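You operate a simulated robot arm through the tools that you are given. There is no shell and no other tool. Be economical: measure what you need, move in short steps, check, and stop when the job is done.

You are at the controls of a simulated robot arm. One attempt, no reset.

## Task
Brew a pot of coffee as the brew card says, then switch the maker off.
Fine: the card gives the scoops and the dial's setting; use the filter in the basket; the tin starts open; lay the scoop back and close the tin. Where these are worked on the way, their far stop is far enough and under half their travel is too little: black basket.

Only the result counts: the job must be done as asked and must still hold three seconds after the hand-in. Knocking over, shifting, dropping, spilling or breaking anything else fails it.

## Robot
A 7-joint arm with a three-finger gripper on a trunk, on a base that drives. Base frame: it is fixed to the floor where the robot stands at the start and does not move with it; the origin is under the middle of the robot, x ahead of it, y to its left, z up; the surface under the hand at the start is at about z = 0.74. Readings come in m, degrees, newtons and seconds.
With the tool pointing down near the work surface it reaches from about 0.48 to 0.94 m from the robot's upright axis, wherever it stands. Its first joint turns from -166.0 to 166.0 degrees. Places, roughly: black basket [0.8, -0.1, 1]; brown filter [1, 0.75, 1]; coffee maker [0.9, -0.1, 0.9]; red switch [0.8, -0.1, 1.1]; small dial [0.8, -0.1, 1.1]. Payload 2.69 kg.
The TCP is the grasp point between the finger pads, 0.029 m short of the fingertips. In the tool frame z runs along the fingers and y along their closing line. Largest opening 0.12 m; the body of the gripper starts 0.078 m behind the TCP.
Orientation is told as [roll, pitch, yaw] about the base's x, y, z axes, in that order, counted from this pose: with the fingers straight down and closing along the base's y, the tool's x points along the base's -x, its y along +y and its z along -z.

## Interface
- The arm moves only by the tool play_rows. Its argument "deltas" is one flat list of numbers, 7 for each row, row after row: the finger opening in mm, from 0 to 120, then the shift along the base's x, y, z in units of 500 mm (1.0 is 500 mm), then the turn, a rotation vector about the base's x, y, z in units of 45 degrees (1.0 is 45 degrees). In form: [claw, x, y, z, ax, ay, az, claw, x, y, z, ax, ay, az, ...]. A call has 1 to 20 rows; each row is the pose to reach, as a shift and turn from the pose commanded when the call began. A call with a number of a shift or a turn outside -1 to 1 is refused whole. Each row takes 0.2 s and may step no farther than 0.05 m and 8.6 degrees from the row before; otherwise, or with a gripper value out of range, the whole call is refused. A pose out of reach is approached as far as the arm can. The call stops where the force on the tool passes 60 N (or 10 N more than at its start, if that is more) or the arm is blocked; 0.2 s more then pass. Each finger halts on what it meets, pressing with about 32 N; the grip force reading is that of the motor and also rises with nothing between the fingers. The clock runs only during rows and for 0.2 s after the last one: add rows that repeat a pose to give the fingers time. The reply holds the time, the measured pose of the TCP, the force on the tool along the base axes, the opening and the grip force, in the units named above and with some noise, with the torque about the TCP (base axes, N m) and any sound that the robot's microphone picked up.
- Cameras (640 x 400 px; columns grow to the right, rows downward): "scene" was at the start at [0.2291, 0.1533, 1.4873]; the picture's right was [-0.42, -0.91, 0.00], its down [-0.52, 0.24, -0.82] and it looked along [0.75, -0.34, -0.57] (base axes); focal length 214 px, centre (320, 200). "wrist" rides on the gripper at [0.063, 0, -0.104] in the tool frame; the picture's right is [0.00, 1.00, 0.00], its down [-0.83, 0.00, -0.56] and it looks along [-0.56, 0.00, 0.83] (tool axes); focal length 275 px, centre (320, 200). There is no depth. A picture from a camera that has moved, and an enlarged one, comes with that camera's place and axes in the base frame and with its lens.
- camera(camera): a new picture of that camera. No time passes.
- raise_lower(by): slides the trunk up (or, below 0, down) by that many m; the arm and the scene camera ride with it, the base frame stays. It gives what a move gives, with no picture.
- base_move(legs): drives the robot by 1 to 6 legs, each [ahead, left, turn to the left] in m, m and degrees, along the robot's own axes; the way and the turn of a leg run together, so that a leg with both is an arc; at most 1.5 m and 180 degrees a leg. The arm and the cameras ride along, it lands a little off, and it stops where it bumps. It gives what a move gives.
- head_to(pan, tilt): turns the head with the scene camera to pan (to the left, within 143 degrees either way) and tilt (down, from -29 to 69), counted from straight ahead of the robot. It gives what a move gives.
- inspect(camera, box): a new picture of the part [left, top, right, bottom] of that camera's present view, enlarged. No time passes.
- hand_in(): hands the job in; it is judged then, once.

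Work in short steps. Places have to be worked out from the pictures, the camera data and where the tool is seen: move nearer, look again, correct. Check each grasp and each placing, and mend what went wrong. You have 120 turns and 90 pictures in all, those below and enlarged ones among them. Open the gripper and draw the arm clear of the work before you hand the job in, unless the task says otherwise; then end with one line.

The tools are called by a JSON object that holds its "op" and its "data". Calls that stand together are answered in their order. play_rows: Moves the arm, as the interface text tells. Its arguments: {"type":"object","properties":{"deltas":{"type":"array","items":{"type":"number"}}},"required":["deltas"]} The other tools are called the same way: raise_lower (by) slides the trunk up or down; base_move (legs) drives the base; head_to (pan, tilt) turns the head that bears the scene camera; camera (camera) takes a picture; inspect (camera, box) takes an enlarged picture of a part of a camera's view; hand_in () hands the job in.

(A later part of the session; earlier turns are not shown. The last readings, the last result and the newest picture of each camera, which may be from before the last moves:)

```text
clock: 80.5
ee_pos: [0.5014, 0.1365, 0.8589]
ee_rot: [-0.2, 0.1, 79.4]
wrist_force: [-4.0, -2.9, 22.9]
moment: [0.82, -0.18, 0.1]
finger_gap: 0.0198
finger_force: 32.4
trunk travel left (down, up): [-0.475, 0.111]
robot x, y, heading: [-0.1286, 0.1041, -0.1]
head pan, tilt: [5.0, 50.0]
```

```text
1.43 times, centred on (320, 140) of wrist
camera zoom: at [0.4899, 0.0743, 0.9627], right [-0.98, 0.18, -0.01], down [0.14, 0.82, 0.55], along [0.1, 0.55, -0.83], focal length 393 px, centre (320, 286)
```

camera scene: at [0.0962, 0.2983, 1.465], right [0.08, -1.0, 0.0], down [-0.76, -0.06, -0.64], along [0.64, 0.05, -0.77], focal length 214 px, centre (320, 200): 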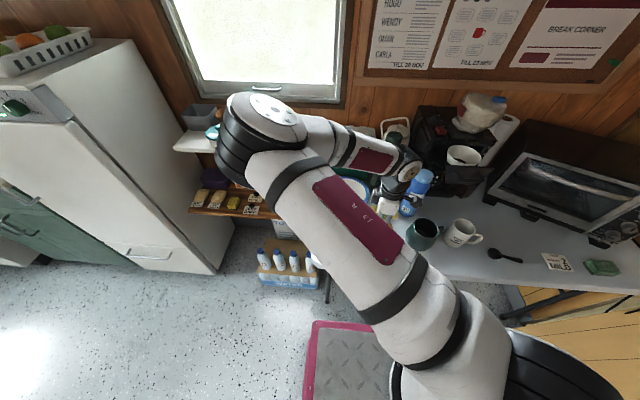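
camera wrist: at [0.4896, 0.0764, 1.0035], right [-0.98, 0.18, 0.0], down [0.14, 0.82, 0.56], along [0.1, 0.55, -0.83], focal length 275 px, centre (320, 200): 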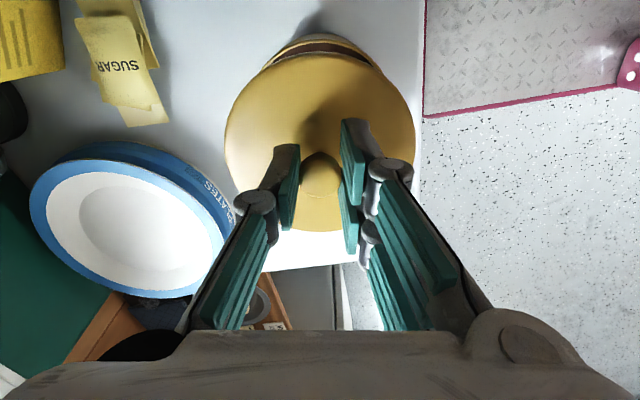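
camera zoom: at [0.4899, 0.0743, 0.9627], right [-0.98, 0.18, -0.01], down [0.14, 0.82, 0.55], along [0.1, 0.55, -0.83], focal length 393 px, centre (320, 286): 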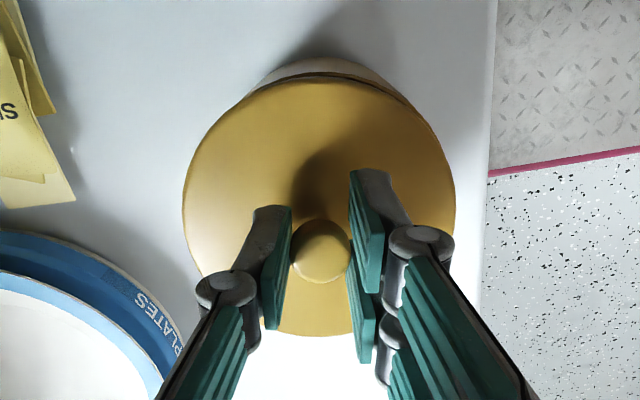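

Contact came from the +y side, and the picture suggests that the lid sits about 5 mm too far in +y. I lift slightly, shift back, and lower again.

{"op": "play_rows", "data": {"deltas": [0, 0, 0, 0.014, 0, 0, 0, 0, -0.003, -0.011, 0.014, 0, 0, 0, 0, -0.003, -0.011, 0.004, 0, 0, 0, 0, -0.003, -0.011, -0.003, 0, 0, 0]}}

{"op": "inspect", "data": {"camera": "wrist", "box": [160, 0, 480, 280]}}

```text
clock: 81.5
ee_pos: [0.5007, 0.1317, 0.8575]
ee_rot: [-0.5, 0.0, 79.6]
wrist_force: [-1.1, 3.2, 19.2]
moment: [-0.62, 0.26, 0.09]
finger_gap: 0.0201
finger_force: 31.7
trunk travel left (down, up): [-0.475, 0.111]
robot x, y, heading: [-0.1281, 0.1031, -0.3]
head pan, tilt: [5.0, 50.0]
```

```text
1.43 times, centred on (320, 140) of wrist
camera zoom: at [0.4892, 0.0698, 0.9615], right [-0.98, 0.18, -0.01], down [0.14, 0.82, 0.56], along [0.1, 0.55, -0.83], focal length 393 px, centre (320, 286)
```

zoom: 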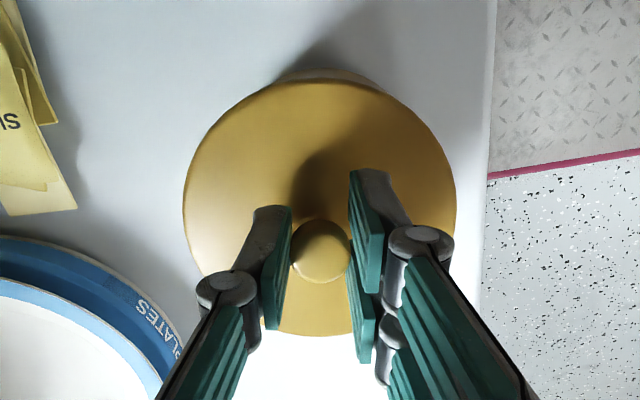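

Now contact is on the other side, so the seat lies between. I shift +2.5 mm and press down gently.

{"op": "play_rows", "data": {"deltas": [0, 0, 0, 0.01, 0, 0, 0, 0, 0, 0.005, 0.01, 0, 0, 0, 0, 0, 0.005, 0, 0, 0, 0, 0, 0, 0.005, -0.008, 0, 0, 0]}}

```text
clock: 82.5
ee_pos: [0.5005, 0.1339, 0.8559]
ee_rot: [-0.5, -0.1, 79.5]
wrist_force: [-4.8, 4.7, 44.5]
moment: [0.29, 0.12, 0.14]
finger_gap: 0.02
finger_force: 32.0
trunk travel left (down, up): [-0.475, 0.111]
robot x, y, heading: [-0.1292, 0.0993, -0.2]
head pan, tilt: [5.0, 50.0]
heard: snap
```

A snap was heard, with the force centred: the lid seated. I release, lift and check.

{"op": "play_rows", "data": {"deltas": [20, 0, 0, 0.002, 0, 0, 0, 50, 0, 0, 0.004, 0, 0, 0, 50, 0, 0, 0.004, 0, 0, 0, 50, 0, 0, 0.08, 0, 0, 0, 50, 0, 0, 0.17, 0, 0, 0, 50, 0, 0, 0.26, 0, 0, 0, 50, 0, -0.03, 0.35, 0, 0, 0]}}

{"op": "inspect", "data": {"camera": "wrist", "box": [160, 0, 480, 200]}}

```text
clock: 84.1
ee_pos: [0.5001, 0.1205, 1.0286]
ee_rot: [-0.3, 0.1, 79.7]
wrist_force: [0.8, 0.7, -0.2]
moment: [-0.05, 0.04, -0.02]
finger_gap: 0.0502
finger_force: 0.0
trunk travel left (down, up): [-0.475, 0.111]
robot x, y, heading: [-0.1279, 0.097, -0.1]
head pan, tilt: [5.0, 50.0]
heard: snap
```

```text
2.00 times, centred on (320, 100) of wrist
camera zoom: at [0.4886, 0.0579, 1.1317], right [-0.98, 0.18, 0.0], down [0.14, 0.82, 0.56], along [0.1, 0.55, -0.83], focal length 551 px, centre (320, 400)
```

zoom: 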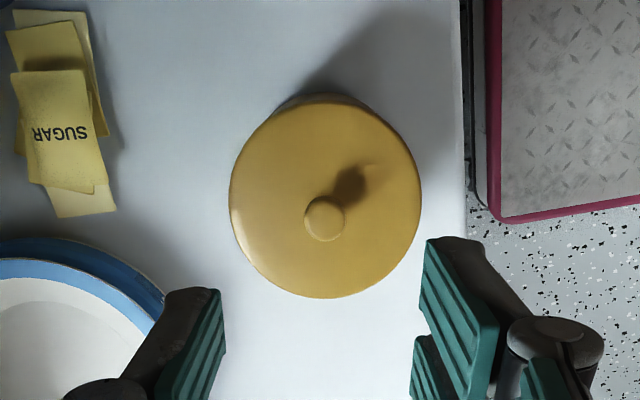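

A second snap came on release, so the lid may have popped loose again when I pulled up a little. I press the knob down with closed fingers to make sure.

{"op": "play_rows", "data": {"deltas": [0, 0.002, 0.03, -0.08, 0, 0, 0, 0, 0.002, 0.03, -0.17, 0, 0, 0, 0, 0.002, 0.03, -0.25, 0, 0, 0, 0, 0.002, 0.03, -0.29, 0, 0, 0, 0, 0.002, 0.03, -0.3, 0, 0, 0]}}

{"op": "inspect", "data": {"camera": "wrist", "box": [160, 0, 480, 280]}}

```text
clock: 85.3
ee_pos: [0.4999, 0.1345, 0.8777]
ee_rot: [-0.3, 0.1, 79.6]
wrist_force: [0.9, 0.2, -0.2]
moment: [0.02, 0.0, 0.04]
finger_gap: 0.0
finger_force: 28.8
trunk travel left (down, up): [-0.475, 0.111]
robot x, y, heading: [-0.1291, 0.1041, -0.2]
head pan, tilt: [5.0, 50.0]
```

```text
1.43 times, centred on (320, 140) of wrist
camera zoom: at [0.4896, 0.072, 0.981], right [-0.98, 0.18, 0.0], down [0.14, 0.82, 0.56], along [0.1, 0.55, -0.83], focal length 393 px, centre (320, 286)
```

zoom: 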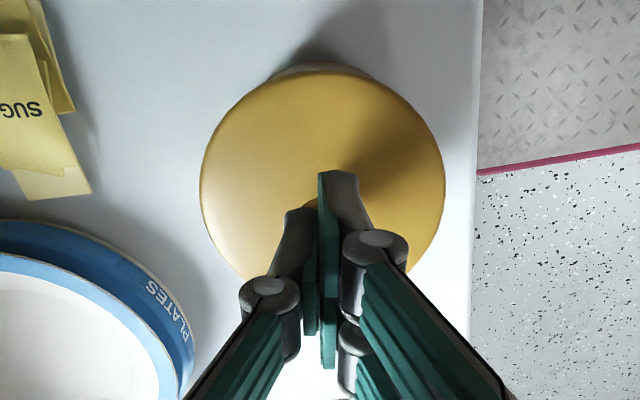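

Above the knob, with no contact yet. I press down in small steps.

{"op": "play_rows", "data": {"deltas": [0, 0.002, 0.003, -0.008, 0, 0, 0, 0, 0.002, 0.003, -0.014, 0, 0, 0, 0, 0.002, 0.003, -0.02, 0, 0, 0, 0, 0.002, 0.003, -0.024, 0, 0, 0, 0, 0.002, 0.003, -0.028, 0, 0, 0]}}

```text
clock: 86.6
ee_pos: [0.5033, 0.1361, 0.8682]
ee_rot: [-0.5, -0.1, 79.5]
wrist_force: [-8.3, 1.4, 31.1]
moment: [0.08, 0.24, 0.02]
finger_gap: 0.0057
finger_force: 28.2
trunk travel left (down, up): [-0.475, 0.111]
robot x, y, heading: [-0.132, 0.0996, -0.3]
head pan, tilt: [5.0, 50.0]
stopped in row 5: the force on the tool passed its limit at 65 N (the readings are from after the stop); the commanded pose is now the measured one
```

No new snap even at 65 N, so the lid seems seated already. I lift away toward the maker, and look at the tin from the head.

{"op": "play_rows", "data": {"deltas": [20, 0, 0, 0.08, 0, 0, 0, 30, 0, 0, 0.17, 0, 0, 0, 30, 0, -0.01, 0.26, 0, 0, 0, 30, 0, -0.05, 0.35, 0, 0, 0, 30, 0, -0.1, 0.44, 0, 0, 0, 30, 0, -0.19, 0.48, 0, 0, 0, 30, 0, -0.28, 0.5, 0, 0, 0, 30, 0, -0.37, 0.5, 0, 0, 0, 30, 0, -0.46, 0.5, 0, 0, 0.1, 30, 0, -0.52, 0.5, 0, 0, 0.23]}}

{"op": "camera", "data": {"camera": "scene"}}

```text
refused: row 5 steps farther than a row can; nothing moved
```

```text
22 pictures are left
camera scene: at [0.0948, 0.2984, 1.4652], right [0.09, -1.0, 0.0], down [-0.76, -0.07, -0.64], along [0.64, 0.05, -0.77], focal length 214 px, centre (320, 200)
```

scene: 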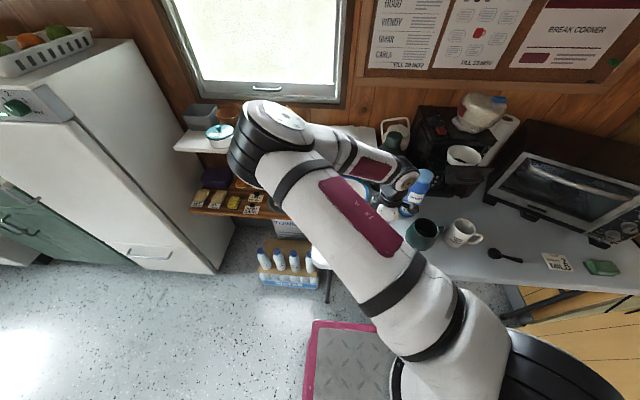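

A step was too long; I repeat with shorter steps.

{"op": "play_rows", "data": {"deltas": [20, 0, 0, 0.08, 0, 0, 0, 30, 0, 0, 0.17, 0, 0, 0, 30, 0, -0.01, 0.26, 0, 0, 0, 30, 0, -0.04, 0.34, 0, 0, 0, 30, 0, -0.09, 0.41, 0, 0, 0, 30, 0, -0.15, 0.48, 0, 0, 0, 30, 0, -0.23, 0.5, 0, 0, 0, 30, 0, -0.32, 0.5, 0, 0, 0, 30, 0, -0.41, 0.5, 0, 0, 0.1, 30, 0, -0.5, 0.5, 0, 0, 0.23]}}

{"op": "base_move", "data": {"legs": [[0.06, -0.1, 0]]}}

{"op": "head_to", "data": {"pan": 20, "tilt": 50}}

{"op": "camera", "data": {"camera": "scene"}}

```text
clock: 88.8
ee_pos: [0.5034, -0.1132, 1.1145]
ee_rot: [-0.5, -0.1, 90.2]
wrist_force: [0.5, 1.8, 0.8]
moment: [-0.1, -0.01, -0.03]
finger_gap: 0.0301
finger_force: 0.0
trunk travel left (down, up): [-0.475, 0.111]
robot x, y, heading: [-0.1287, 0.1023, 0.1]
head pan, tilt: [5.0, 50.0]
heard: snap
```

```text
clock: 90.0
ee_pos: [0.5654, -0.2125, 1.1161]
ee_rot: [-0.5, -0.1, 89.9]
wrist_force: [0.1, -0.2, 0.0]
moment: [-0.01, 0.01, -0.01]
finger_gap: 0.0298
finger_force: 0.1
trunk travel left (down, up): [-0.475, 0.111]
robot x, y, heading: [-0.0679, -0.0011, 0.1]
head pan, tilt: [5.0, 50.0]
```

```text
clock: 90.8
ee_pos: [0.5656, -0.2132, 1.1158]
ee_rot: [-0.5, -0.1, 90.0]
wrist_force: [0.7, 1.1, 0.2]
moment: [-0.01, -0.02, 0.01]
finger_gap: 0.0301
finger_force: 0.1
trunk travel left (down, up): [-0.475, 0.111]
robot x, y, heading: [-0.0689, 0.002, 0.1]
head pan, tilt: [20.0, 50.0]
```

```text
21 pictures are left
camera scene: at [0.1519, 0.218, 1.465], right [0.34, -0.94, 0.0], down [-0.72, -0.26, -0.64], along [0.6, 0.22, -0.77], focal length 214 px, centre (320, 200)
```

scene: 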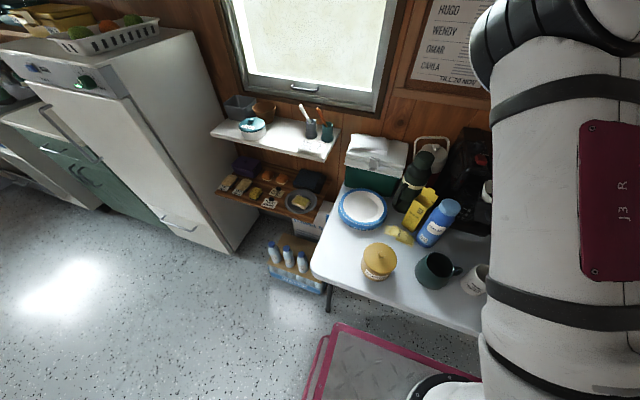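

Another snap on release; I zoom in on the lid's seam.

{"op": "inspect", "data": {"camera": "scene", "box": [350, 232, 410, 288]}}

```text
7.14 times, centred on (380, 260) of scene
camera zoom: at [0.1519, 0.218, 1.465], right [0.34, -0.94, 0.0], down [-0.72, -0.26, -0.64], along [0.6, 0.22, -0.77], focal length 1532 px, centre (-109, -229)
```

zoom: 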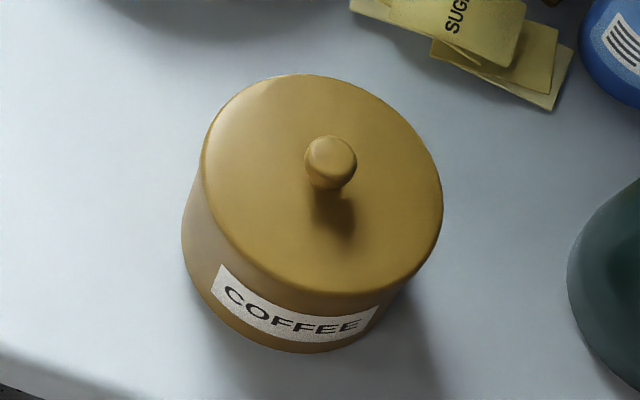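

The lid sits flat and flush. Next, the basket: I move above its handle with the same 20° tilt as before.

{"op": "play_rows", "data": {"deltas": [34, 0.01, 0.04, 0, 0, -0.12, 0, 34, 0.02, 0.08, 0, 0, -0.25, 0, 34, 0.035, 0.12, 0, 0, -0.38, 0, 34, 0.056, 0.166, -0.02, 0, -0.444, 0, 34, 0.056, 0.166, -0.1, 0, -0.444, 0]}}

{"op": "inspect", "data": {"camera": "wrist", "box": [160, 40, 480, 240]}}

```text
clock: 92.0
ee_pos: [0.5925, -0.13, 1.0667]
ee_rot: [-20.5, -0.1, 90.0]
wrist_force: [-0.8, 0.4, 0.4]
moment: [0.01, 0.0, 0.01]
finger_gap: 0.034
finger_force: 0.1
trunk travel left (down, up): [-0.475, 0.111]
robot x, y, heading: [-0.0656, -0.0016, -0.1]
head pan, tilt: [20.0, 50.0]
```

```text
2.00 times, centred on (320, 140) of wrist
camera zoom: at [0.5566, -0.1939, 1.1629], right [-0.94, 0.0, -0.35], down [-0.2, 0.83, 0.52], along [0.29, 0.56, -0.78], focal length 551 px, centre (320, 320)
```

zoom: 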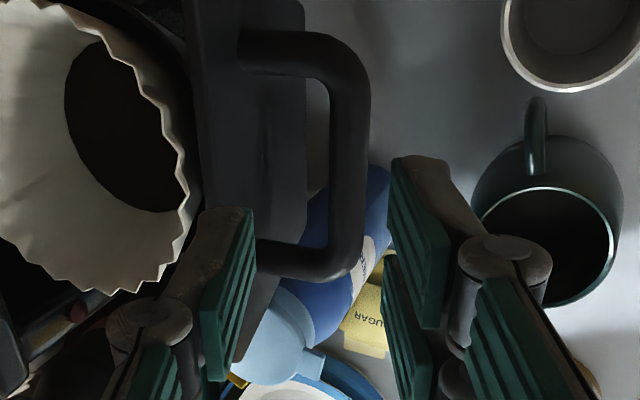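

Bar reads at x≈0.608. I shift +5 mm, descend and grip.

{"op": "play_rows", "data": {"deltas": [34, 0.01, 0, -0.04, 0, 0, 0, 34, 0.011, 0, -0.08, 0, 0, 0, 34, 0.011, 0, -0.115, 0, 0, 0, 0, 0.011, 0, -0.115, 0, 0, 0, 0, 0.011, 0, -0.115, 0, 0, 0]}}

```text
clock: 93.2
ee_pos: [0.5991, -0.1297, 1.0081]
ee_rot: [-20.5, -0.2, 90.1]
wrist_force: [0.2, 1.6, 3.0]
moment: [-0.56, -0.03, 0.96]
finger_gap: 0.0125
finger_force: 38.5
trunk travel left (down, up): [-0.475, 0.111]
robot x, y, heading: [-0.0696, 0.0026, -0.1]
head pan, tilt: [20.0, 50.0]
```

Handle gripped (12.5 mm). I push it in slowly by 11 cm.

{"op": "play_rows", "data": {"deltas": [0, 0.03, 0, 0, 0, 0, 0, 0, 0.06, 0, 0, 0, 0, 0, 0, 0.09, 0, 0, 0, 0, 0, 0, 0.12, 0, 0, 0, 0, 0, 0, 0.15, 0, 0, 0, 0, 0, 0, 0.18, 0, 0, 0, 0, 0, 0, 0.2, 0, 0, 0, 0, 0, 0, 0.215, 0, 0, 0, 0, 0]}}

```text
clock: 95.0
ee_pos: [0.7057, -0.1286, 1.0092]
ee_rot: [-20.5, -0.1, 90.2]
wrist_force: [-0.2, 2.1, -3.2]
moment: [-0.51, -0.03, 0.96]
finger_gap: 0.0126
finger_force: 39.0
trunk travel left (down, up): [-0.475, 0.111]
robot x, y, heading: [-0.0694, -0.0022, 0.1]
head pan, tilt: [20.0, 50.0]
```

Nearly home (start was 0.710). I push the last few mm to feel the stop.

{"op": "play_rows", "data": {"deltas": [0, 0.004, 0, 0, 0, 0, 0, 0, 0.008, 0, 0, 0, 0, 0, 0, 0.012, 0, 0, 0, 0, 0]}}

```text
clock: 95.8
ee_pos: [0.7113, -0.1306, 1.0089]
ee_rot: [-20.6, -0.1, 90.0]
wrist_force: [-0.6, 2.8, -3.8]
moment: [0.12, 0.03, 1.17]
finger_gap: 0.0122
finger_force: 39.1
trunk travel left (down, up): [-0.475, 0.111]
robot x, y, heading: [-0.07, 0.0015, -0.0]
head pan, tilt: [20.0, 50.0]
```

No stop force yet; 4 mm more.

{"op": "play_rows", "data": {"deltas": [0, 0.003, 0, 0, 0, 0, 0, 0, 0.006, 0, 0, 0, 0, 0, 0, 0.009, 0, 0, 0, 0, 0]}}

```text
clock: 96.5
ee_pos: [0.7139, -0.1308, 1.0087]
ee_rot: [-20.4, -0.2, 90.0]
wrist_force: [-17.8, 6.4, -0.1]
moment: [-0.48, 0.31, 1.08]
finger_gap: 0.0125
finger_force: 39.0
trunk travel left (down, up): [-0.475, 0.111]
robot x, y, heading: [-0.0679, -0.0011, -0.3]
head pan, tilt: [20.0, 50.0]
```

The stop is met (18 N). I open, lift straight up, undo the tilt, and look at dial and switch.

{"op": "play_rows", "data": {"deltas": [32, -0.004, 0, 0, 0, 0, 0, 34, -0.004, 0, 0, 0, 0, 0, 34, -0.004, 0, 0.06, 0, 0, 0, 34, -0.004, 0, 0.14, 0, 0, 0, 34, -0.02, 0, 0.22, 0, 0, 0, 34, -0.04, 0, 0.3, 0, 0.15, 0, 34, -0.06, 0, 0.38, 0, 0.3, 0, 34, -0.06, 0, 0.44, 0, 0.444, 0]}}

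{"op": "camera", "data": {"camera": "wrist"}}

```text
clock: 98.3
ee_pos: [0.6854, -0.1292, 1.2285]
ee_rot: [-0.3, -0.1, 89.8]
wrist_force: [0.3, 0.6, 0.1]
moment: [-0.02, 0.01, -0.01]
finger_gap: 0.0341
finger_force: 0.0
trunk travel left (down, up): [-0.475, 0.111]
robot x, y, heading: [-0.0692, 0.0007, -0.2]
head pan, tilt: [20.0, 50.0]
```

```text
18 pictures are left
camera wrist: at [0.6863, -0.1936, 1.3315], right [-1.0, 0.0, -0.01], down [-0.01, 0.83, 0.56], along [0.0, 0.56, -0.83], focal length 275 px, centre (320, 200)
```

wrist: 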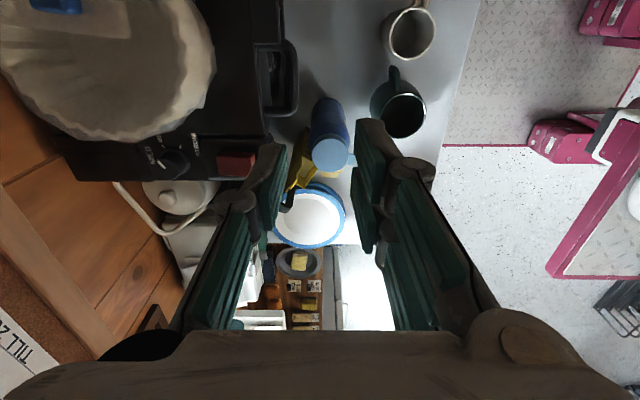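

Dial and switch are in view; I zoom in on both.

{"op": "inspect", "data": {"camera": "wrist", "box": [130, 110, 270, 200]}}

```text
4.44 times, centred on (200, 155) of wrist
camera zoom: at [0.6863, -0.1936, 1.3315], right [-1.0, 0.0, -0.01], down [-0.01, 0.83, 0.56], along [0.0, 0.56, -0.83], focal length 1224 px, centre (853, 400)
```

zoom: 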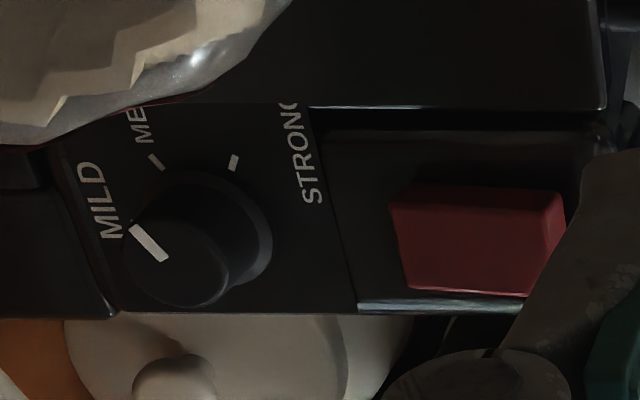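

From geometry the pointer reads at MED, not MILD (58° from +x toward -y, MED tick at ~65°, STRONG ~124°, so MILD ~5°). I verify from straight overhead: gripper wide open, tilt 34°, base slightly forward.

{"op": "base_move", "data": {"legs": [[0.08, 0, 0]]}}

{"op": "play_rows", "data": {"deltas": [60, 0.02, 0.02, 0.03, -0.15, 0, 0, 80, 0.06, 0.05, 0.05, -0.3, 0, 0, 100, 0.1, 0.08, 0.06, -0.45, 0, 0, 120, 0.14, 0.1, 0.06, -0.6, 0, 0, 120, 0.17, 0.12, 0.06, -0.755, 0, 0, 120, 0.18, 0.12, 0.06, -0.755, 0, 0]}}

{"op": "camera", "data": {"camera": "wrist"}}

```text
clock: 99.4
ee_pos: [0.7655, -0.1304, 1.2278]
ee_rot: [-0.4, -0.1, 89.9]
wrist_force: [0.2, 0.7, 0.0]
moment: [0.01, -0.02, -0.01]
finger_gap: 0.0338
finger_force: 0.1
trunk travel left (down, up): [-0.475, 0.111]
robot x, y, heading: [0.0119, 0.0023, 0.0]
head pan, tilt: [20.0, 50.0]
```

```text
clock: 100.8
ee_pos: [0.8559, -0.0693, 1.2576]
ee_rot: [-0.5, 33.9, 90.1]
wrist_force: [-1.3, -0.2, 0.1]
moment: [-0.02, -0.01, 0.0]
finger_gap: 0.1204
finger_force: 0.1
trunk travel left (down, up): [-0.475, 0.111]
robot x, y, heading: [0.0122, -0.0008, 0.1]
head pan, tilt: [20.0, 50.0]
```

```text
16 pictures are left
camera wrist: at [0.8564, -0.0639, 1.3786], right [-1.0, -0.01, 0.0], down [-0.01, 1.0, 0.0], along [0.0, 0.0, -1.0], focal length 275 px, centre (320, 200)
```

wrist: 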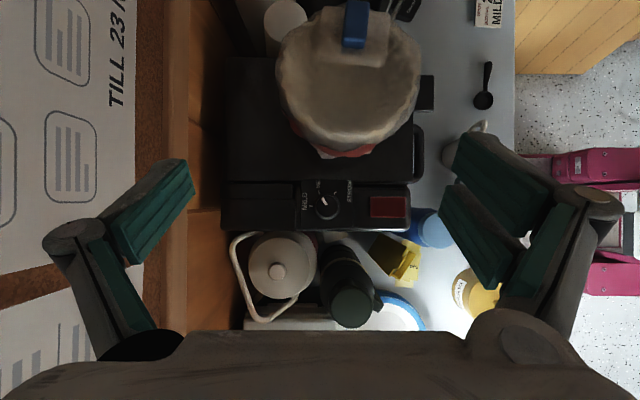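

{"op": "inspect", "data": {"camera": "wrist", "box": [280, 165, 420, 245]}}

```text
4.57 times, centred on (350, 205) of wrist
camera zoom: at [0.8564, -0.0639, 1.3786], right [-1.0, -0.01, 0.0], down [-0.01, 1.0, 0.0], along [0.0, 0.0, -1.0], focal length 1258 px, centre (183, 177)
```

zoom: 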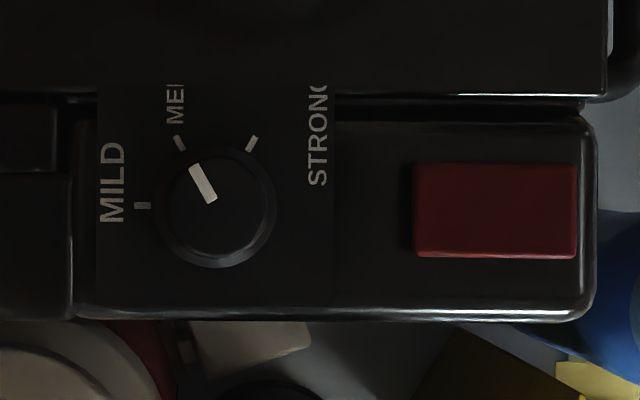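

Clear now: the pointer is at MED, and MILD is 60° counter-clockwise seen from above. The knob is at (0.848, -0.056), the switch at (0.776, -0.056). I untilt, turn the hand to yaw 60, and position above the knob.

{"op": "play_rows", "data": {"deltas": [100, -0.004, 0.006, 0, 0.15, 0, 0, 80, -0.008, 0.012, 0, 0.3, 0, 0, 60, -0.012, 0.018, 0, 0.45, 0, 0, 50, -0.016, 0.026, 0, 0.6, 0, 0, 50, -0.016, 0.026, 0, 0.755, 0, 0]}}

{"op": "play_rows", "data": {"deltas": [50, 0, 0, -0.04, 0, 0, -0.17, 50, 0, 0, -0.08, 0, 0, -0.34, 50, 0, 0, -0.12, 0, 0, -0.51, 50, 0, 0, -0.16, 0, 0, -0.667, 50, 0, 0, -0.24, 0, 0, -0.667]}}

{"op": "inspect", "data": {"camera": "wrist", "box": [160, 40, 480, 280]}}

```text
clock: 102.0
ee_pos: [0.8469, -0.0557, 1.2564]
ee_rot: [-0.4, -0.1, 90.1]
wrist_force: [-1.1, -0.3, 0.1]
moment: [-0.06, 0.01, 0.02]
finger_gap: 0.0502
finger_force: 0.0
trunk travel left (down, up): [-0.475, 0.111]
robot x, y, heading: [0.0112, 0.0041, -0.0]
head pan, tilt: [20.0, 50.0]
```

```text
clock: 103.2
ee_pos: [0.8483, -0.0569, 1.1387]
ee_rot: [-0.6, -0.1, 59.7]
wrist_force: [-0.1, -0.8, 0.7]
moment: [0.0, -0.05, -0.01]
finger_gap: 0.0501
finger_force: 0.1
trunk travel left (down, up): [-0.475, 0.111]
robot x, y, heading: [0.0075, 0.0034, 0.1]
head pan, tilt: [20.0, 50.0]
```

```text
1.67 times, centred on (320, 160) of wrist
camera zoom: at [0.816, -0.1122, 1.2417], right [-0.87, 0.5, -0.01], down [0.41, 0.72, 0.56], along [0.28, 0.48, -0.83], focal length 459 px, centre (320, 267)
```

zoom: 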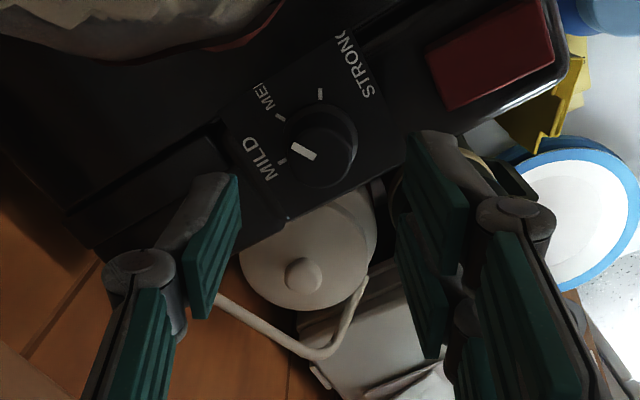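

Knob centred between the fingers. I lower to z≈1.077 with a 42 mm opening, then close gently.

{"op": "play_rows", "data": {"deltas": [42, 0.002, 0.002, -0.05, 0, 0, 0, 42, 0.002, 0.002, -0.1, 0, 0, 0, 42, 0.002, 0.002, -0.123, 0, 0, 0, 42, 0.002, 0.002, -0.123, 0, 0, 0]}}

{"op": "inspect", "data": {"camera": "wrist", "box": [160, 40, 480, 280]}}

```text
clock: 104.2
ee_pos: [0.8485, -0.0565, 1.0778]
ee_rot: [-0.6, -0.1, 60.0]
wrist_force: [-0.5, -0.1, 17.5]
moment: [0.19, 0.51, -0.01]
finger_gap: 0.0436
finger_force: 0.8
trunk travel left (down, up): [-0.475, 0.111]
robot x, y, heading: [0.0104, 0.0006, -0.1]
head pan, tilt: [20.0, 50.0]
```

```text
1.67 times, centred on (320, 160) of wrist
camera zoom: at [0.8161, -0.1116, 1.1817], right [-0.87, 0.5, -0.01], down [0.41, 0.72, 0.56], along [0.29, 0.48, -0.83], focal length 459 px, centre (320, 267)
```

zoom: 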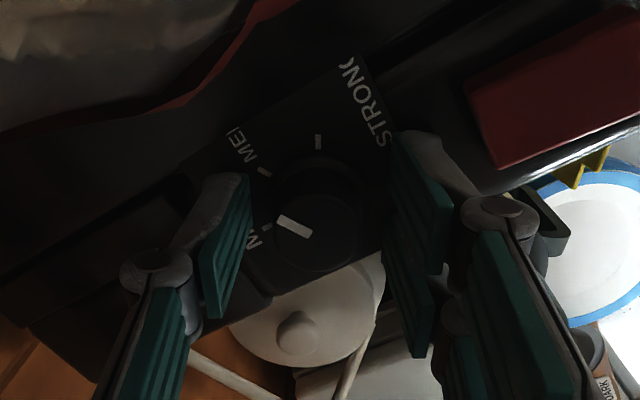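

Fingertips just touch the surface (17 N). I raise 3 mm and close on the knob.

{"op": "play_rows", "data": {"deltas": [42, 0, 0, 0.006, 0, 0, 0, 0, 0, 0, 0.006, 0, 0, 0, 0, 0, 0, 0.006, 0, 0, 0, 0, 0, 0, 0.006, 0, 0, 0]}}

```text
clock: 105.2
ee_pos: [0.8487, -0.0569, 1.0783]
ee_rot: [-0.6, -0.2, 59.9]
wrist_force: [7.4, -3.2, -2.2]
moment: [-0.2, -0.36, -0.01]
finger_gap: 0.0256
finger_force: 45.2
trunk travel left (down, up): [-0.475, 0.111]
robot x, y, heading: [0.0113, 0.0003, -0.0]
head pan, tilt: [20.0, 50.0]
```

Knob held (25.6 mm). I turn +60° in two steps.

{"op": "play_rows", "data": {"deltas": [0, 0.002, 0, 0, 0, 0, 0.16, 0, 0.002, 0, 0, 0, 0, 0.32, 0, 0.002, 0, 0, 0, 0, 0.48, 0, 0.002, 0, 0, 0, 0, 0.67, 0, 0.002, 0, 0, 0, 0, 0.67]}}

{"op": "play_rows", "data": {"deltas": [0, 0, 0, 0, 0, 0, 0.16, 0, 0, 0, 0, 0, 0, 0.32, 0, 0, 0, 0, 0, 0, 0.48, 0, 0, 0, 0, 0, 0, 0.66, 0, 0, 0, 0, 0, 0, 0.66]}}

{"op": "inspect", "data": {"camera": "wrist", "box": [160, 40, 480, 280]}}

```text
clock: 106.4
ee_pos: [0.8491, -0.0569, 1.0777]
ee_rot: [-0.5, -0.1, 90.2]
wrist_force: [-11.3, -4.3, -9.3]
moment: [-0.77, 0.31, -0.01]
finger_gap: 0.0254
finger_force: 45.2
trunk travel left (down, up): [-0.475, 0.111]
robot x, y, heading: [0.0121, -0.0002, 0.1]
head pan, tilt: [20.0, 50.0]
```

```text
clock: 107.6
ee_pos: [0.8494, -0.0566, 1.0789]
ee_rot: [-0.3, -0.1, 119.7]
wrist_force: [-23.9, -2.7, -19.1]
moment: [-0.35, 0.43, -0.19]
finger_gap: 0.0255
finger_force: 45.1
trunk travel left (down, up): [-0.475, 0.111]
robot x, y, heading: [0.0128, 0.0009, -0.0]
head pan, tilt: [20.0, 50.0]
```

```text
1.67 times, centred on (320, 160) of wrist
camera zoom: at [0.881, -0.1124, 1.182], right [-0.87, -0.5, -0.01], down [-0.42, 0.72, 0.56], along [-0.28, 0.49, -0.83], focal length 459 px, centre (320, 267)
```

zoom: 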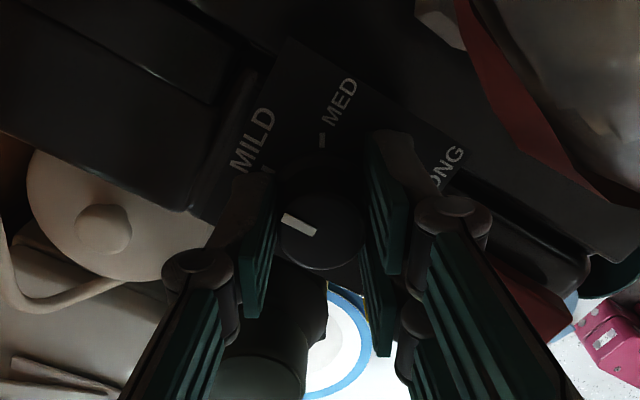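

The pointer now aims at the MILD tick. I open, lift straight up, and check from above the white item’s height while returning to yaw 90.

{"op": "play_rows", "data": {"deltas": [30, 0, 0, 0, 0, 0, 0, 42, 0, 0, 0, 0, 0, 0, 42, 0, 0, 0.06, 0, 0, 0, 42, 0, 0, 0.14, 0, 0, 0, 42, 0, 0, 0.22, 0, 0, -0.16, 42, 0, 0, 0.24, 0, 0, -0.33, 42, 0, 0, 0.24, 0, 0, -0.5, 42, 0, 0, 0.24, 0, 0, -0.667]}}

{"op": "inspect", "data": {"camera": "wrist", "box": [220, 40, 420, 180]}}

```text
clock: 109.4
ee_pos: [0.8499, -0.0554, 1.1975]
ee_rot: [-0.5, -0.1, 89.7]
wrist_force: [0.0, -0.3, 0.8]
moment: [0.03, -0.04, -0.01]
finger_gap: 0.0421
finger_force: 0.2
trunk travel left (down, up): [-0.475, 0.111]
robot x, y, heading: [0.0104, 0.0025, 0.1]
head pan, tilt: [20.0, 50.0]
```

```text
2.86 times, centred on (320, 110) of wrist
camera zoom: at [0.85, -0.1201, 1.3024], right [-1.0, 0.0, -0.01], down [0.0, 0.83, 0.56], along [0.01, 0.56, -0.83], focal length 786 px, centre (320, 457)
```

zoom: 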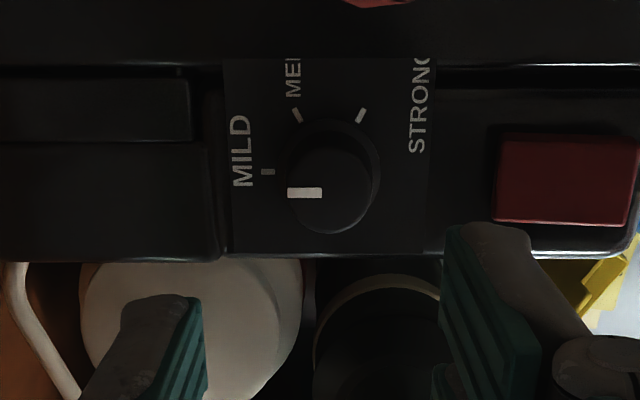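

Pointer is exactly on MILD. Now the switch at (0.777, -0.057): I close the fingers, move above it, and press down in small steps.

{"op": "play_rows", "data": {"deltas": [0, -0.07, -0.002, -0.04, 0, 0, 0, 0, -0.146, -0.003, -0.09, 0, 0, 0, 0, -0.146, -0.003, -0.16, 0, 0, 0, 0, -0.146, -0.003, -0.19, 0, 0, 0, 0, -0.146, -0.003, -0.2, 0, 0, 0]}}

{"op": "inspect", "data": {"camera": "wrist", "box": [200, 80, 440, 260]}}

```text
clock: 110.6
ee_pos: [0.7768, -0.0576, 1.0988]
ee_rot: [-0.5, -0.1, 89.8]
wrist_force: [-0.2, -0.2, -1.0]
moment: [-0.01, -0.01, -0.01]
finger_gap: 0.0
finger_force: 27.9
trunk travel left (down, up): [-0.475, 0.111]
robot x, y, heading: [0.0114, -0.0028, -0.2]
head pan, tilt: [20.0, 50.0]
```

```text
2.22 times, centred on (320, 170) of wrist
camera zoom: at [0.7768, -0.1212, 1.202], right [-1.0, 0.0, -0.01], down [-0.01, 0.83, 0.56], along [0.01, 0.56, -0.83], focal length 612 px, centre (320, 267)
```

zoom: 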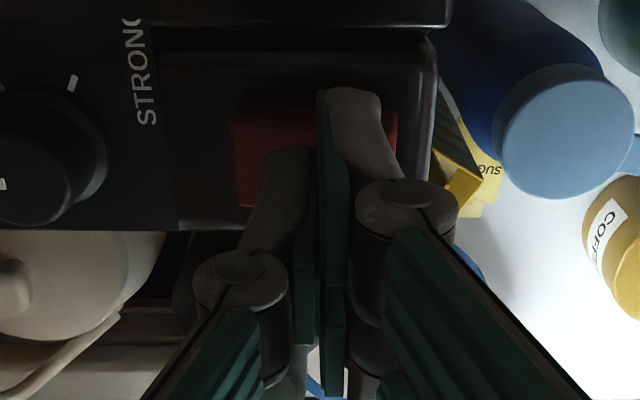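

Fingertips are centred above the switch. I press down in small steps.

{"op": "play_rows", "data": {"deltas": [0, 0, 0, -0.008, 0, 0, 0, 0, 0, 0, -0.014, 0, 0, 0, 0, 0, 0, -0.02, 0, 0, 0, 0, 0, 0, -0.026, 0, 0, 0]}}

```text
clock: 111.6
ee_pos: [0.7767, -0.0571, 1.0906]
ee_rot: [-0.9, 0.0, 89.8]
wrist_force: [-6.5, 6.1, 52.8]
moment: [0.18, 0.15, -0.09]
finger_gap: 0.006
finger_force: 28.1
trunk travel left (down, up): [-0.475, 0.111]
robot x, y, heading: [0.0106, 0.0043, 0.1]
head pan, tilt: [20.0, 50.0]
heard: click
```

A click. I lift off and wait, listening for the brew.

{"op": "play_rows", "data": {"deltas": [0, 0, 0, 0.02, 0, 0, 0, 0, 0, 0, 0.06, 0, 0, 0, 0, 0, 0, 0.1, 0, 0, 0, 0, 0, 0, 0.1, 0, 0, 0, 0, 0, 0, 0.1, 0, 0, 0, 0, 0, 0, 0.1, 0, 0, 0, 0, 0, 0, 0.1, 0, 0, 0, 0, 0, 0, 0.1, 0, 0, 0, 0, 0, 0, 0.1, 0, 0, 0, 0, 0, 0, 0.1, 0, 0, 0]}}

{"op": "inspect", "data": {"camera": "wrist", "box": [200, 60, 440, 240]}}

```text
clock: 113.8
ee_pos: [0.7772, -0.0588, 1.1362]
ee_rot: [-0.5, -0.1, 89.8]
wrist_force: [-1.0, -0.1, -0.1]
moment: [0.04, 0.01, -0.03]
finger_gap: 0.0003
finger_force: 29.0
trunk travel left (down, up): [-0.475, 0.111]
robot x, y, heading: [0.0117, 0.0029, 0.1]
head pan, tilt: [20.0, 50.0]
```

```text
2.22 times, centred on (320, 150) of wrist
camera zoom: at [0.7771, -0.1225, 1.2395], right [-1.0, 0.0, -0.01], down [-0.01, 0.83, 0.56], along [0.01, 0.56, -0.83], focal length 612 px, centre (320, 311)
```

zoom: 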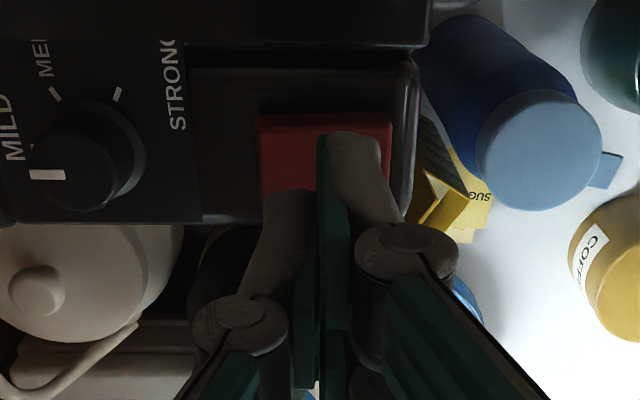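

I wait further and listen; moving the hand aside also lets me see the pot.

{"op": "play_rows", "data": {"deltas": [0, 0, 0, 0, 0, 0, 0, 0, 0, 0, 0, 0, 0, 0, 0, 0, 0, 0, 0, 0, 0, 0, 0, 0, 0, 0, 0, 0, 0, 0, 0, 0, 0, 0, 0, 0, 0, 0, 0, 0, 0, 0, 0, 0, 0, 0, 0, 0, 0, 0, 0, 0, 0, 0, 0, 0, 0, 0, 0, 0, 0, 0, 0, 0, 0, 0, 0, 0, 0, 0, 0, 0, 0, 0, 0, 0, 0, 0, 0, 0, 0, 0, 0, 0, 0, 0, 0, 0, 0, 0, 0, 0, 0, 0, 0, 0, 0, 0, 0, 0, 0, 0, 0, 0, 0, 0, 0, 0, 0, 0, 0, 0, 0, 0, 0, 0, 0, 0, 0, 0, 0, 0, 0, 0, 0, 0, 0, 0, 0, 0, 0, 0, 0, 0, 0, 0, 0, 0, 0, 0]}}

{"op": "head_to", "data": {"pan": -30, "tilt": 32}}

{"op": "camera", "data": {"camera": "scene"}}

```text
clock: 118.0
ee_pos: [0.7769, -0.0589, 1.1362]
ee_rot: [-0.5, -0.2, 89.8]
wrist_force: [-0.4, -0.3, -0.8]
moment: [-0.04, 0.0, -0.02]
finger_gap: 0.0
finger_force: 28.4
trunk travel left (down, up): [-0.475, 0.111]
robot x, y, heading: [0.0085, 0.0016, -0.1]
head pan, tilt: [20.0, 50.0]
```

```text
clock: 119.2
ee_pos: [0.777, -0.0594, 1.1352]
ee_rot: [-0.5, -0.1, 89.8]
wrist_force: [-0.1, -0.4, -0.7]
moment: [0.03, 0.03, 0.01]
finger_gap: 0.0
finger_force: 28.7
trunk travel left (down, up): [-0.475, 0.111]
robot x, y, heading: [0.0115, -0.0011, -0.0]
head pan, tilt: [-30.0, 32.0]
```

```text
8 pictures are left
camera scene: at [0.2368, 0.1469, 1.4913], right [-0.5, -0.87, 0.0], down [-0.46, 0.26, -0.85], along [0.73, -0.42, -0.53], focal length 214 px, centre (320, 200)
```

scene: 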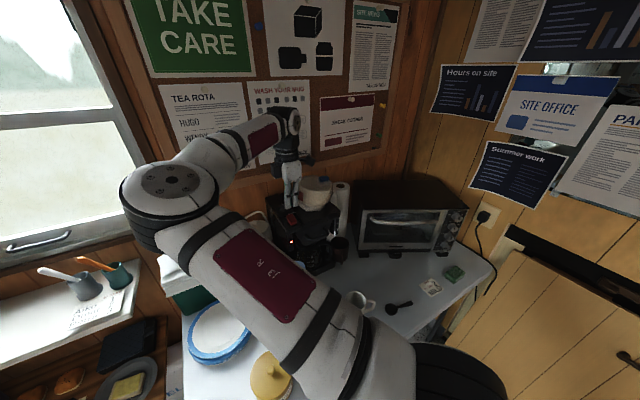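

The indicator lamp glows: it is on. I keep waiting and listening.

{"op": "play_rows", "data": {"deltas": [0, 0, 0, 0, 0, 0, 0, 0, 0, 0, 0, 0, 0, 0, 0, 0, 0, 0, 0, 0, 0, 0, 0, 0, 0, 0, 0, 0, 0, 0, 0, 0, 0, 0, 0, 0, 0, 0, 0, 0, 0, 0, 0, 0, 0, 0, 0, 0, 0, 0, 0, 0, 0, 0, 0, 0, 0, 0, 0, 0, 0, 0, 0, 0, 0, 0, 0, 0, 0, 0, 0, 0, 0, 0, 0, 0, 0, 0, 0, 0, 0, 0, 0, 0, 0, 0, 0, 0, 0, 0, 0, 0, 0, 0, 0, 0, 0, 0, 0, 0, 0, 0, 0, 0, 0, 0, 0, 0, 0, 0, 0, 0, 0, 0, 0, 0, 0, 0, 0, 0, 0, 0, 0, 0, 0, 0, 0, 0, 0, 0, 0, 0, 0, 0, 0, 0, 0, 0, 0, 0]}}

{"op": "play_rows", "data": {"deltas": [0, 0, 0, 0, 0, 0, 0, 0, 0, 0, 0, 0, 0, 0, 0, 0, 0, 0, 0, 0, 0, 0, 0, 0, 0, 0, 0, 0, 0, 0, 0, 0, 0, 0, 0, 0, 0, 0, 0, 0, 0, 0, 0, 0, 0, 0, 0, 0, 0, 0, 0, 0, 0, 0, 0, 0, 0, 0, 0, 0, 0, 0, 0, 0, 0, 0, 0, 0, 0, 0, 0, 0, 0, 0, 0, 0, 0, 0, 0, 0, 0, 0, 0, 0, 0, 0, 0, 0, 0, 0, 0, 0, 0, 0, 0, 0, 0, 0, 0, 0, 0, 0, 0, 0, 0, 0, 0, 0, 0, 0, 0, 0, 0, 0, 0, 0, 0, 0, 0, 0, 0, 0, 0, 0, 0, 0, 0, 0, 0, 0, 0, 0, 0, 0, 0, 0, 0, 0, 0, 0]}}

{"op": "inspect", "data": {"camera": "scene", "box": [260, 190, 360, 275]}}

```text
clock: 123.4
ee_pos: [0.7766, -0.0593, 1.1346]
ee_rot: [-0.5, -0.1, 89.8]
wrist_force: [0.4, 0.1, -0.7]
moment: [0.03, 0.0, -0.01]
finger_gap: 0.0002
finger_force: 28.7
trunk travel left (down, up): [-0.475, 0.111]
robot x, y, heading: [0.0109, 0.0029, -0.0]
head pan, tilt: [-30.0, 32.0]
```

```text
clock: 127.6
ee_pos: [0.7764, -0.0586, 1.1359]
ee_rot: [-0.4, -0.2, 89.8]
wrist_force: [-0.9, 0.1, -0.1]
moment: [0.03, 0.01, -0.04]
finger_gap: 0.0001
finger_force: 28.6
trunk travel left (down, up): [-0.475, 0.111]
robot x, y, heading: [0.0062, 0.0037, 0.0]
head pan, tilt: [-30.0, 32.0]
```

```text
4.71 times, centred on (310, 232) of scene
camera zoom: at [0.2368, 0.1468, 1.4913], right [-0.5, -0.87, 0.0], down [-0.46, 0.27, -0.85], along [0.73, -0.42, -0.53], focal length 1009 px, centre (367, 47)
```

zoom: 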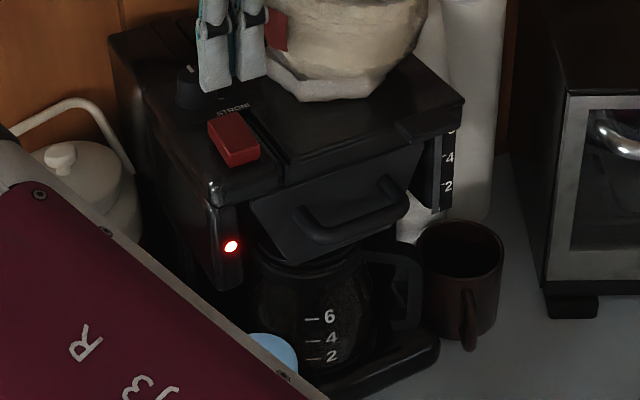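

The water gauge is now empty, so brewing is well along. I wait some 8 s more for the drip to finish.

{"op": "play_rows", "data": {"deltas": [0, 0, 0, 0, 0, 0, 0, 0, 0, 0, 0, 0, 0, 0, 0, 0, 0, 0, 0, 0, 0, 0, 0, 0, 0, 0, 0, 0, 0, 0, 0, 0, 0, 0, 0, 0, 0, 0, 0, 0, 0, 0, 0, 0, 0, 0, 0, 0, 0, 0, 0, 0, 0, 0, 0, 0, 0, 0, 0, 0, 0, 0, 0, 0, 0, 0, 0, 0, 0, 0, 0, 0, 0, 0, 0, 0, 0, 0, 0, 0, 0, 0, 0, 0, 0, 0, 0, 0, 0, 0, 0, 0, 0, 0, 0, 0, 0, 0, 0, 0, 0, 0, 0, 0, 0, 0, 0, 0, 0, 0, 0, 0, 0, 0, 0, 0, 0, 0, 0, 0, 0, 0, 0, 0, 0, 0, 0, 0, 0, 0, 0, 0, 0, 0, 0, 0, 0, 0, 0, 0]}}

{"op": "play_rows", "data": {"deltas": [0, 0, 0, 0, 0, 0, 0, 0, 0, 0, 0, 0, 0, 0, 0, 0, 0, 0, 0, 0, 0, 0, 0, 0, 0, 0, 0, 0, 0, 0, 0, 0, 0, 0, 0, 0, 0, 0, 0, 0, 0, 0, 0, 0, 0, 0, 0, 0, 0, 0, 0, 0, 0, 0, 0, 0, 0, 0, 0, 0, 0, 0, 0, 0, 0, 0, 0, 0, 0, 0, 0, 0, 0, 0, 0, 0, 0, 0, 0, 0, 0, 0, 0, 0, 0, 0, 0, 0, 0, 0, 0, 0, 0, 0, 0, 0, 0, 0, 0, 0, 0, 0, 0, 0, 0, 0, 0, 0, 0, 0, 0, 0, 0, 0, 0, 0, 0, 0, 0, 0, 0, 0, 0, 0, 0, 0, 0, 0, 0, 0, 0, 0, 0, 0, 0, 0, 0, 0, 0, 0]}}

{"op": "inspect", "data": {"camera": "scene", "box": [285, 225, 355, 275]}}

```text
clock: 131.8
ee_pos: [0.7766, -0.0594, 1.1367]
ee_rot: [-0.5, -0.1, 89.7]
wrist_force: [-0.2, 0.3, -0.6]
moment: [0.03, -0.02, -0.01]
finger_gap: 0.0002
finger_force: 28.9
trunk travel left (down, up): [-0.475, 0.111]
robot x, y, heading: [0.0062, -0.0019, -0.0]
head pan, tilt: [-30.0, 32.0]
```

```text
clock: 136.0
ee_pos: [0.7773, -0.0583, 1.1362]
ee_rot: [-0.5, -0.1, 89.8]
wrist_force: [-0.1, -0.3, -0.3]
moment: [0.01, 0.03, -0.02]
finger_gap: 0.0002
finger_force: 28.3
trunk travel left (down, up): [-0.475, 0.111]
robot x, y, heading: [0.0094, 0.0055, -0.1]
head pan, tilt: [-30.0, 32.0]
```

```text
8.00 times, centred on (320, 250) of scene
camera zoom: at [0.2368, 0.1468, 1.4913], right [-0.5, -0.87, 0.0], down [-0.46, 0.27, -0.85], along [0.73, -0.42, -0.53], focal length 1716 px, centre (320, -200)
```

zoom: 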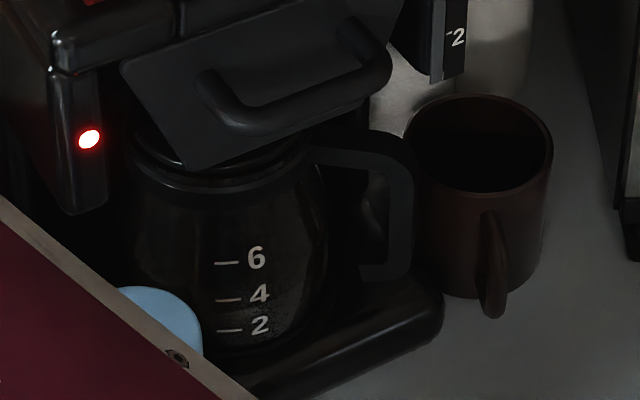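

Reservoir stays empty and the coffee is dark in the pot. I wait another 4 s, then press the switch off the same way.

{"op": "play_rows", "data": {"deltas": [0, 0, 0, 0, 0, 0, 0, 0, 0, 0, 0, 0, 0, 0, 0, 0, 0, 0, 0, 0, 0, 0, 0, 0, 0, 0, 0, 0, 0, 0, 0, 0, 0, 0, 0, 0, 0, 0, 0, 0, 0, 0, 0, 0, 0, 0, 0, 0, 0, 0, 0, 0, 0, 0, 0, 0, 0, 0, 0, 0, 0, 0, 0, 0, 0, 0, 0, 0, 0, 0, 0, 0, 0, 0, 0, 0, 0, 0, 0, 0, 0, 0, 0, 0, 0, 0, 0, 0, 0, 0, 0, 0, 0, 0, 0, 0, 0, 0, 0, 0, 0, 0, 0, 0, 0, 0, 0, 0, 0, 0, 0, 0, 0, 0, 0, 0, 0, 0, 0, 0, 0, 0, 0, 0, 0, 0, 0, 0, 0, 0, 0, 0, 0, 0, 0, 0, 0, 0, 0, 0]}}

{"op": "play_rows", "data": {"deltas": [0, 0, 0.002, -0.04, 0, 0, 0, 0, 0, 0.002, -0.074, 0, 0, 0, 0, 0, 0.002, -0.082, 0, 0, 0, 0, 0, 0.002, -0.088, 0, 0, 0, 0, 0, 0.002, -0.094, 0, 0, 0, 0, 0, 0.002, -0.1, 0, 0, 0]}}

```text
clock: 140.2
ee_pos: [0.7778, -0.06, 1.1356]
ee_rot: [-0.5, -0.1, 89.8]
wrist_force: [-0.8, -0.3, -0.2]
moment: [-0.06, -0.02, 0.01]
finger_gap: 0.0
finger_force: 28.8
trunk travel left (down, up): [-0.475, 0.111]
robot x, y, heading: [0.0095, 0.001, -0.0]
head pan, tilt: [-30.0, 32.0]
```

```text
clock: 141.6
ee_pos: [0.7784, -0.0582, 1.0924]
ee_rot: [-1.1, 0.1, 89.8]
wrist_force: [16.2, 1.9, 59.7]
moment: [0.13, -0.58, -0.02]
finger_gap: 0.0058
finger_force: 28.5
trunk travel left (down, up): [-0.475, 0.111]
robot x, y, heading: [0.0121, 0.0012, 0.2]
head pan, tilt: [-30.0, 32.0]
```

No click this time despite 60 N, so it may be a rocker whose other end must be pressed. I lift and look at the switch and lamp.

{"op": "play_rows", "data": {"deltas": [0, 0, 0, 0.03, 0, 0, 0, 0, 0, 0, 0.09, 0, 0, 0, 0, 0.03, 0, 0.13, 0, 0, 0]}}

{"op": "inspect", "data": {"camera": "scene", "box": [280, 200, 330, 245]}}

```text
clock: 142.4
ee_pos: [0.7914, -0.0576, 1.15]
ee_rot: [-0.4, -0.1, 89.8]
wrist_force: [0.0, 0.2, 0.2]
moment: [-0.04, 0.01, 0.02]
finger_gap: 0.0002
finger_force: 28.3
trunk travel left (down, up): [-0.475, 0.111]
robot x, y, heading: [0.0098, 0.0029, -0.1]
head pan, tilt: [-30.0, 32.0]
```

```text
8.89 times, centred on (305, 222) of scene
camera zoom: at [0.2367, 0.1469, 1.4913], right [-0.5, -0.87, 0.0], down [-0.46, 0.27, -0.85], along [0.73, -0.42, -0.53], focal length 1906 px, centre (453, 0)
```

zoom: 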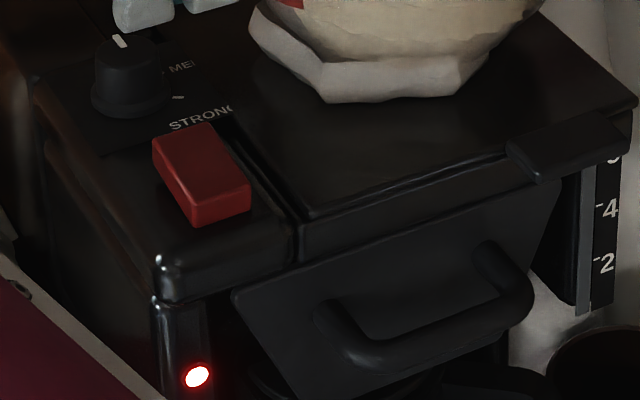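

The lamp is still lit, and the rocker's robot-side end stands up. I press that end, at x≈0.762.

{"op": "play_rows", "data": {"deltas": [0, -0.059, 0, -0.04, 0, 0, 0, 0, -0.059, 0, -0.09, 0, 0, 0, 0, -0.059, 0, -0.1, 0, 0, 0, 0, -0.059, 0, -0.108, 0, 0, 0, 0, -0.059, 0, -0.114, 0, 0, 0, 0, -0.059, 0, -0.12, 0, 0, 0, 0, -0.059, 0, -0.126, 0, 0, 0]}}

```text
clock: 144.0
ee_pos: [0.7634, -0.0563, 1.0902]
ee_rot: [-0.7, 0.0, 89.8]
wrist_force: [1.7, 1.0, 24.3]
moment: [0.0, -0.17, 0.03]
finger_gap: 0.0
finger_force: 28.4
trunk travel left (down, up): [-0.475, 0.111]
robot x, y, heading: [0.0113, 0.0049, 0.0]
head pan, tilt: [-30.0, 32.0]
```

Force is 24 N and no click yet; I press a few mm more.

{"op": "play_rows", "data": {"deltas": [0, -0.004, 0, -0.004, 0, 0, 0, 0, -0.004, 0, -0.008, 0, 0, 0, 0, -0.004, 0, -0.012, 0, 0, 0, 0, -0.004, 0, -0.016, 0, 0, 0]}}

```text
clock: 144.6
ee_pos: [0.7621, -0.057, 1.0897]
ee_rot: [-1.3, 0.0, 89.9]
wrist_force: [-9.6, 4.2, 16.3]
moment: [0.09, 0.15, 0.03]
finger_gap: 0.0
finger_force: 28.5
trunk travel left (down, up): [-0.475, 0.111]
robot x, y, heading: [0.0137, 0.0011, -0.1]
head pan, tilt: [-30.0, 32.0]
stopped in row 3: the force on the tool passed its limit at 64 N (the readings are from after the stop); the commanded pose is now the measured one
```

Still no click; I lift and look closely.

{"op": "play_rows", "data": {"deltas": [0, 0, 0, 0.04, 0, 0, 0, 0, 0.03, 0, 0.12, 0, 0, 0, 0, 0.1, 0, 0.14, 0, 0, 0]}}

{"op": "inspect", "data": {"camera": "scene", "box": [280, 200, 330, 245]}}

```text
clock: 145.4
ee_pos: [0.8142, -0.0569, 1.1586]
ee_rot: [-1.2, 0.1, 89.9]
wrist_force: [0.9, 0.2, 0.5]
moment: [-0.05, -0.01, 0.0]
finger_gap: 0.0003
finger_force: 28.5
trunk travel left (down, up): [-0.475, 0.111]
robot x, y, heading: [0.0086, 0.0014, -0.2]
head pan, tilt: [-30.0, 32.0]
```

```text
8.89 times, centred on (305, 222) of scene
camera zoom: at [0.2367, 0.147, 1.4913], right [-0.5, -0.87, 0.0], down [-0.46, 0.26, -0.85], along [0.73, -0.42, -0.53], focal length 1906 px, centre (453, 0)
```

zoom: 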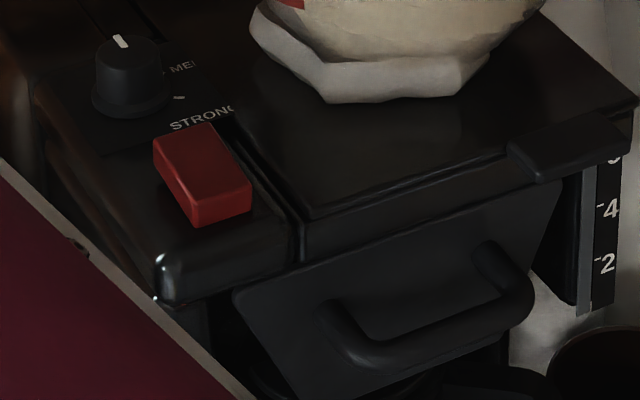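

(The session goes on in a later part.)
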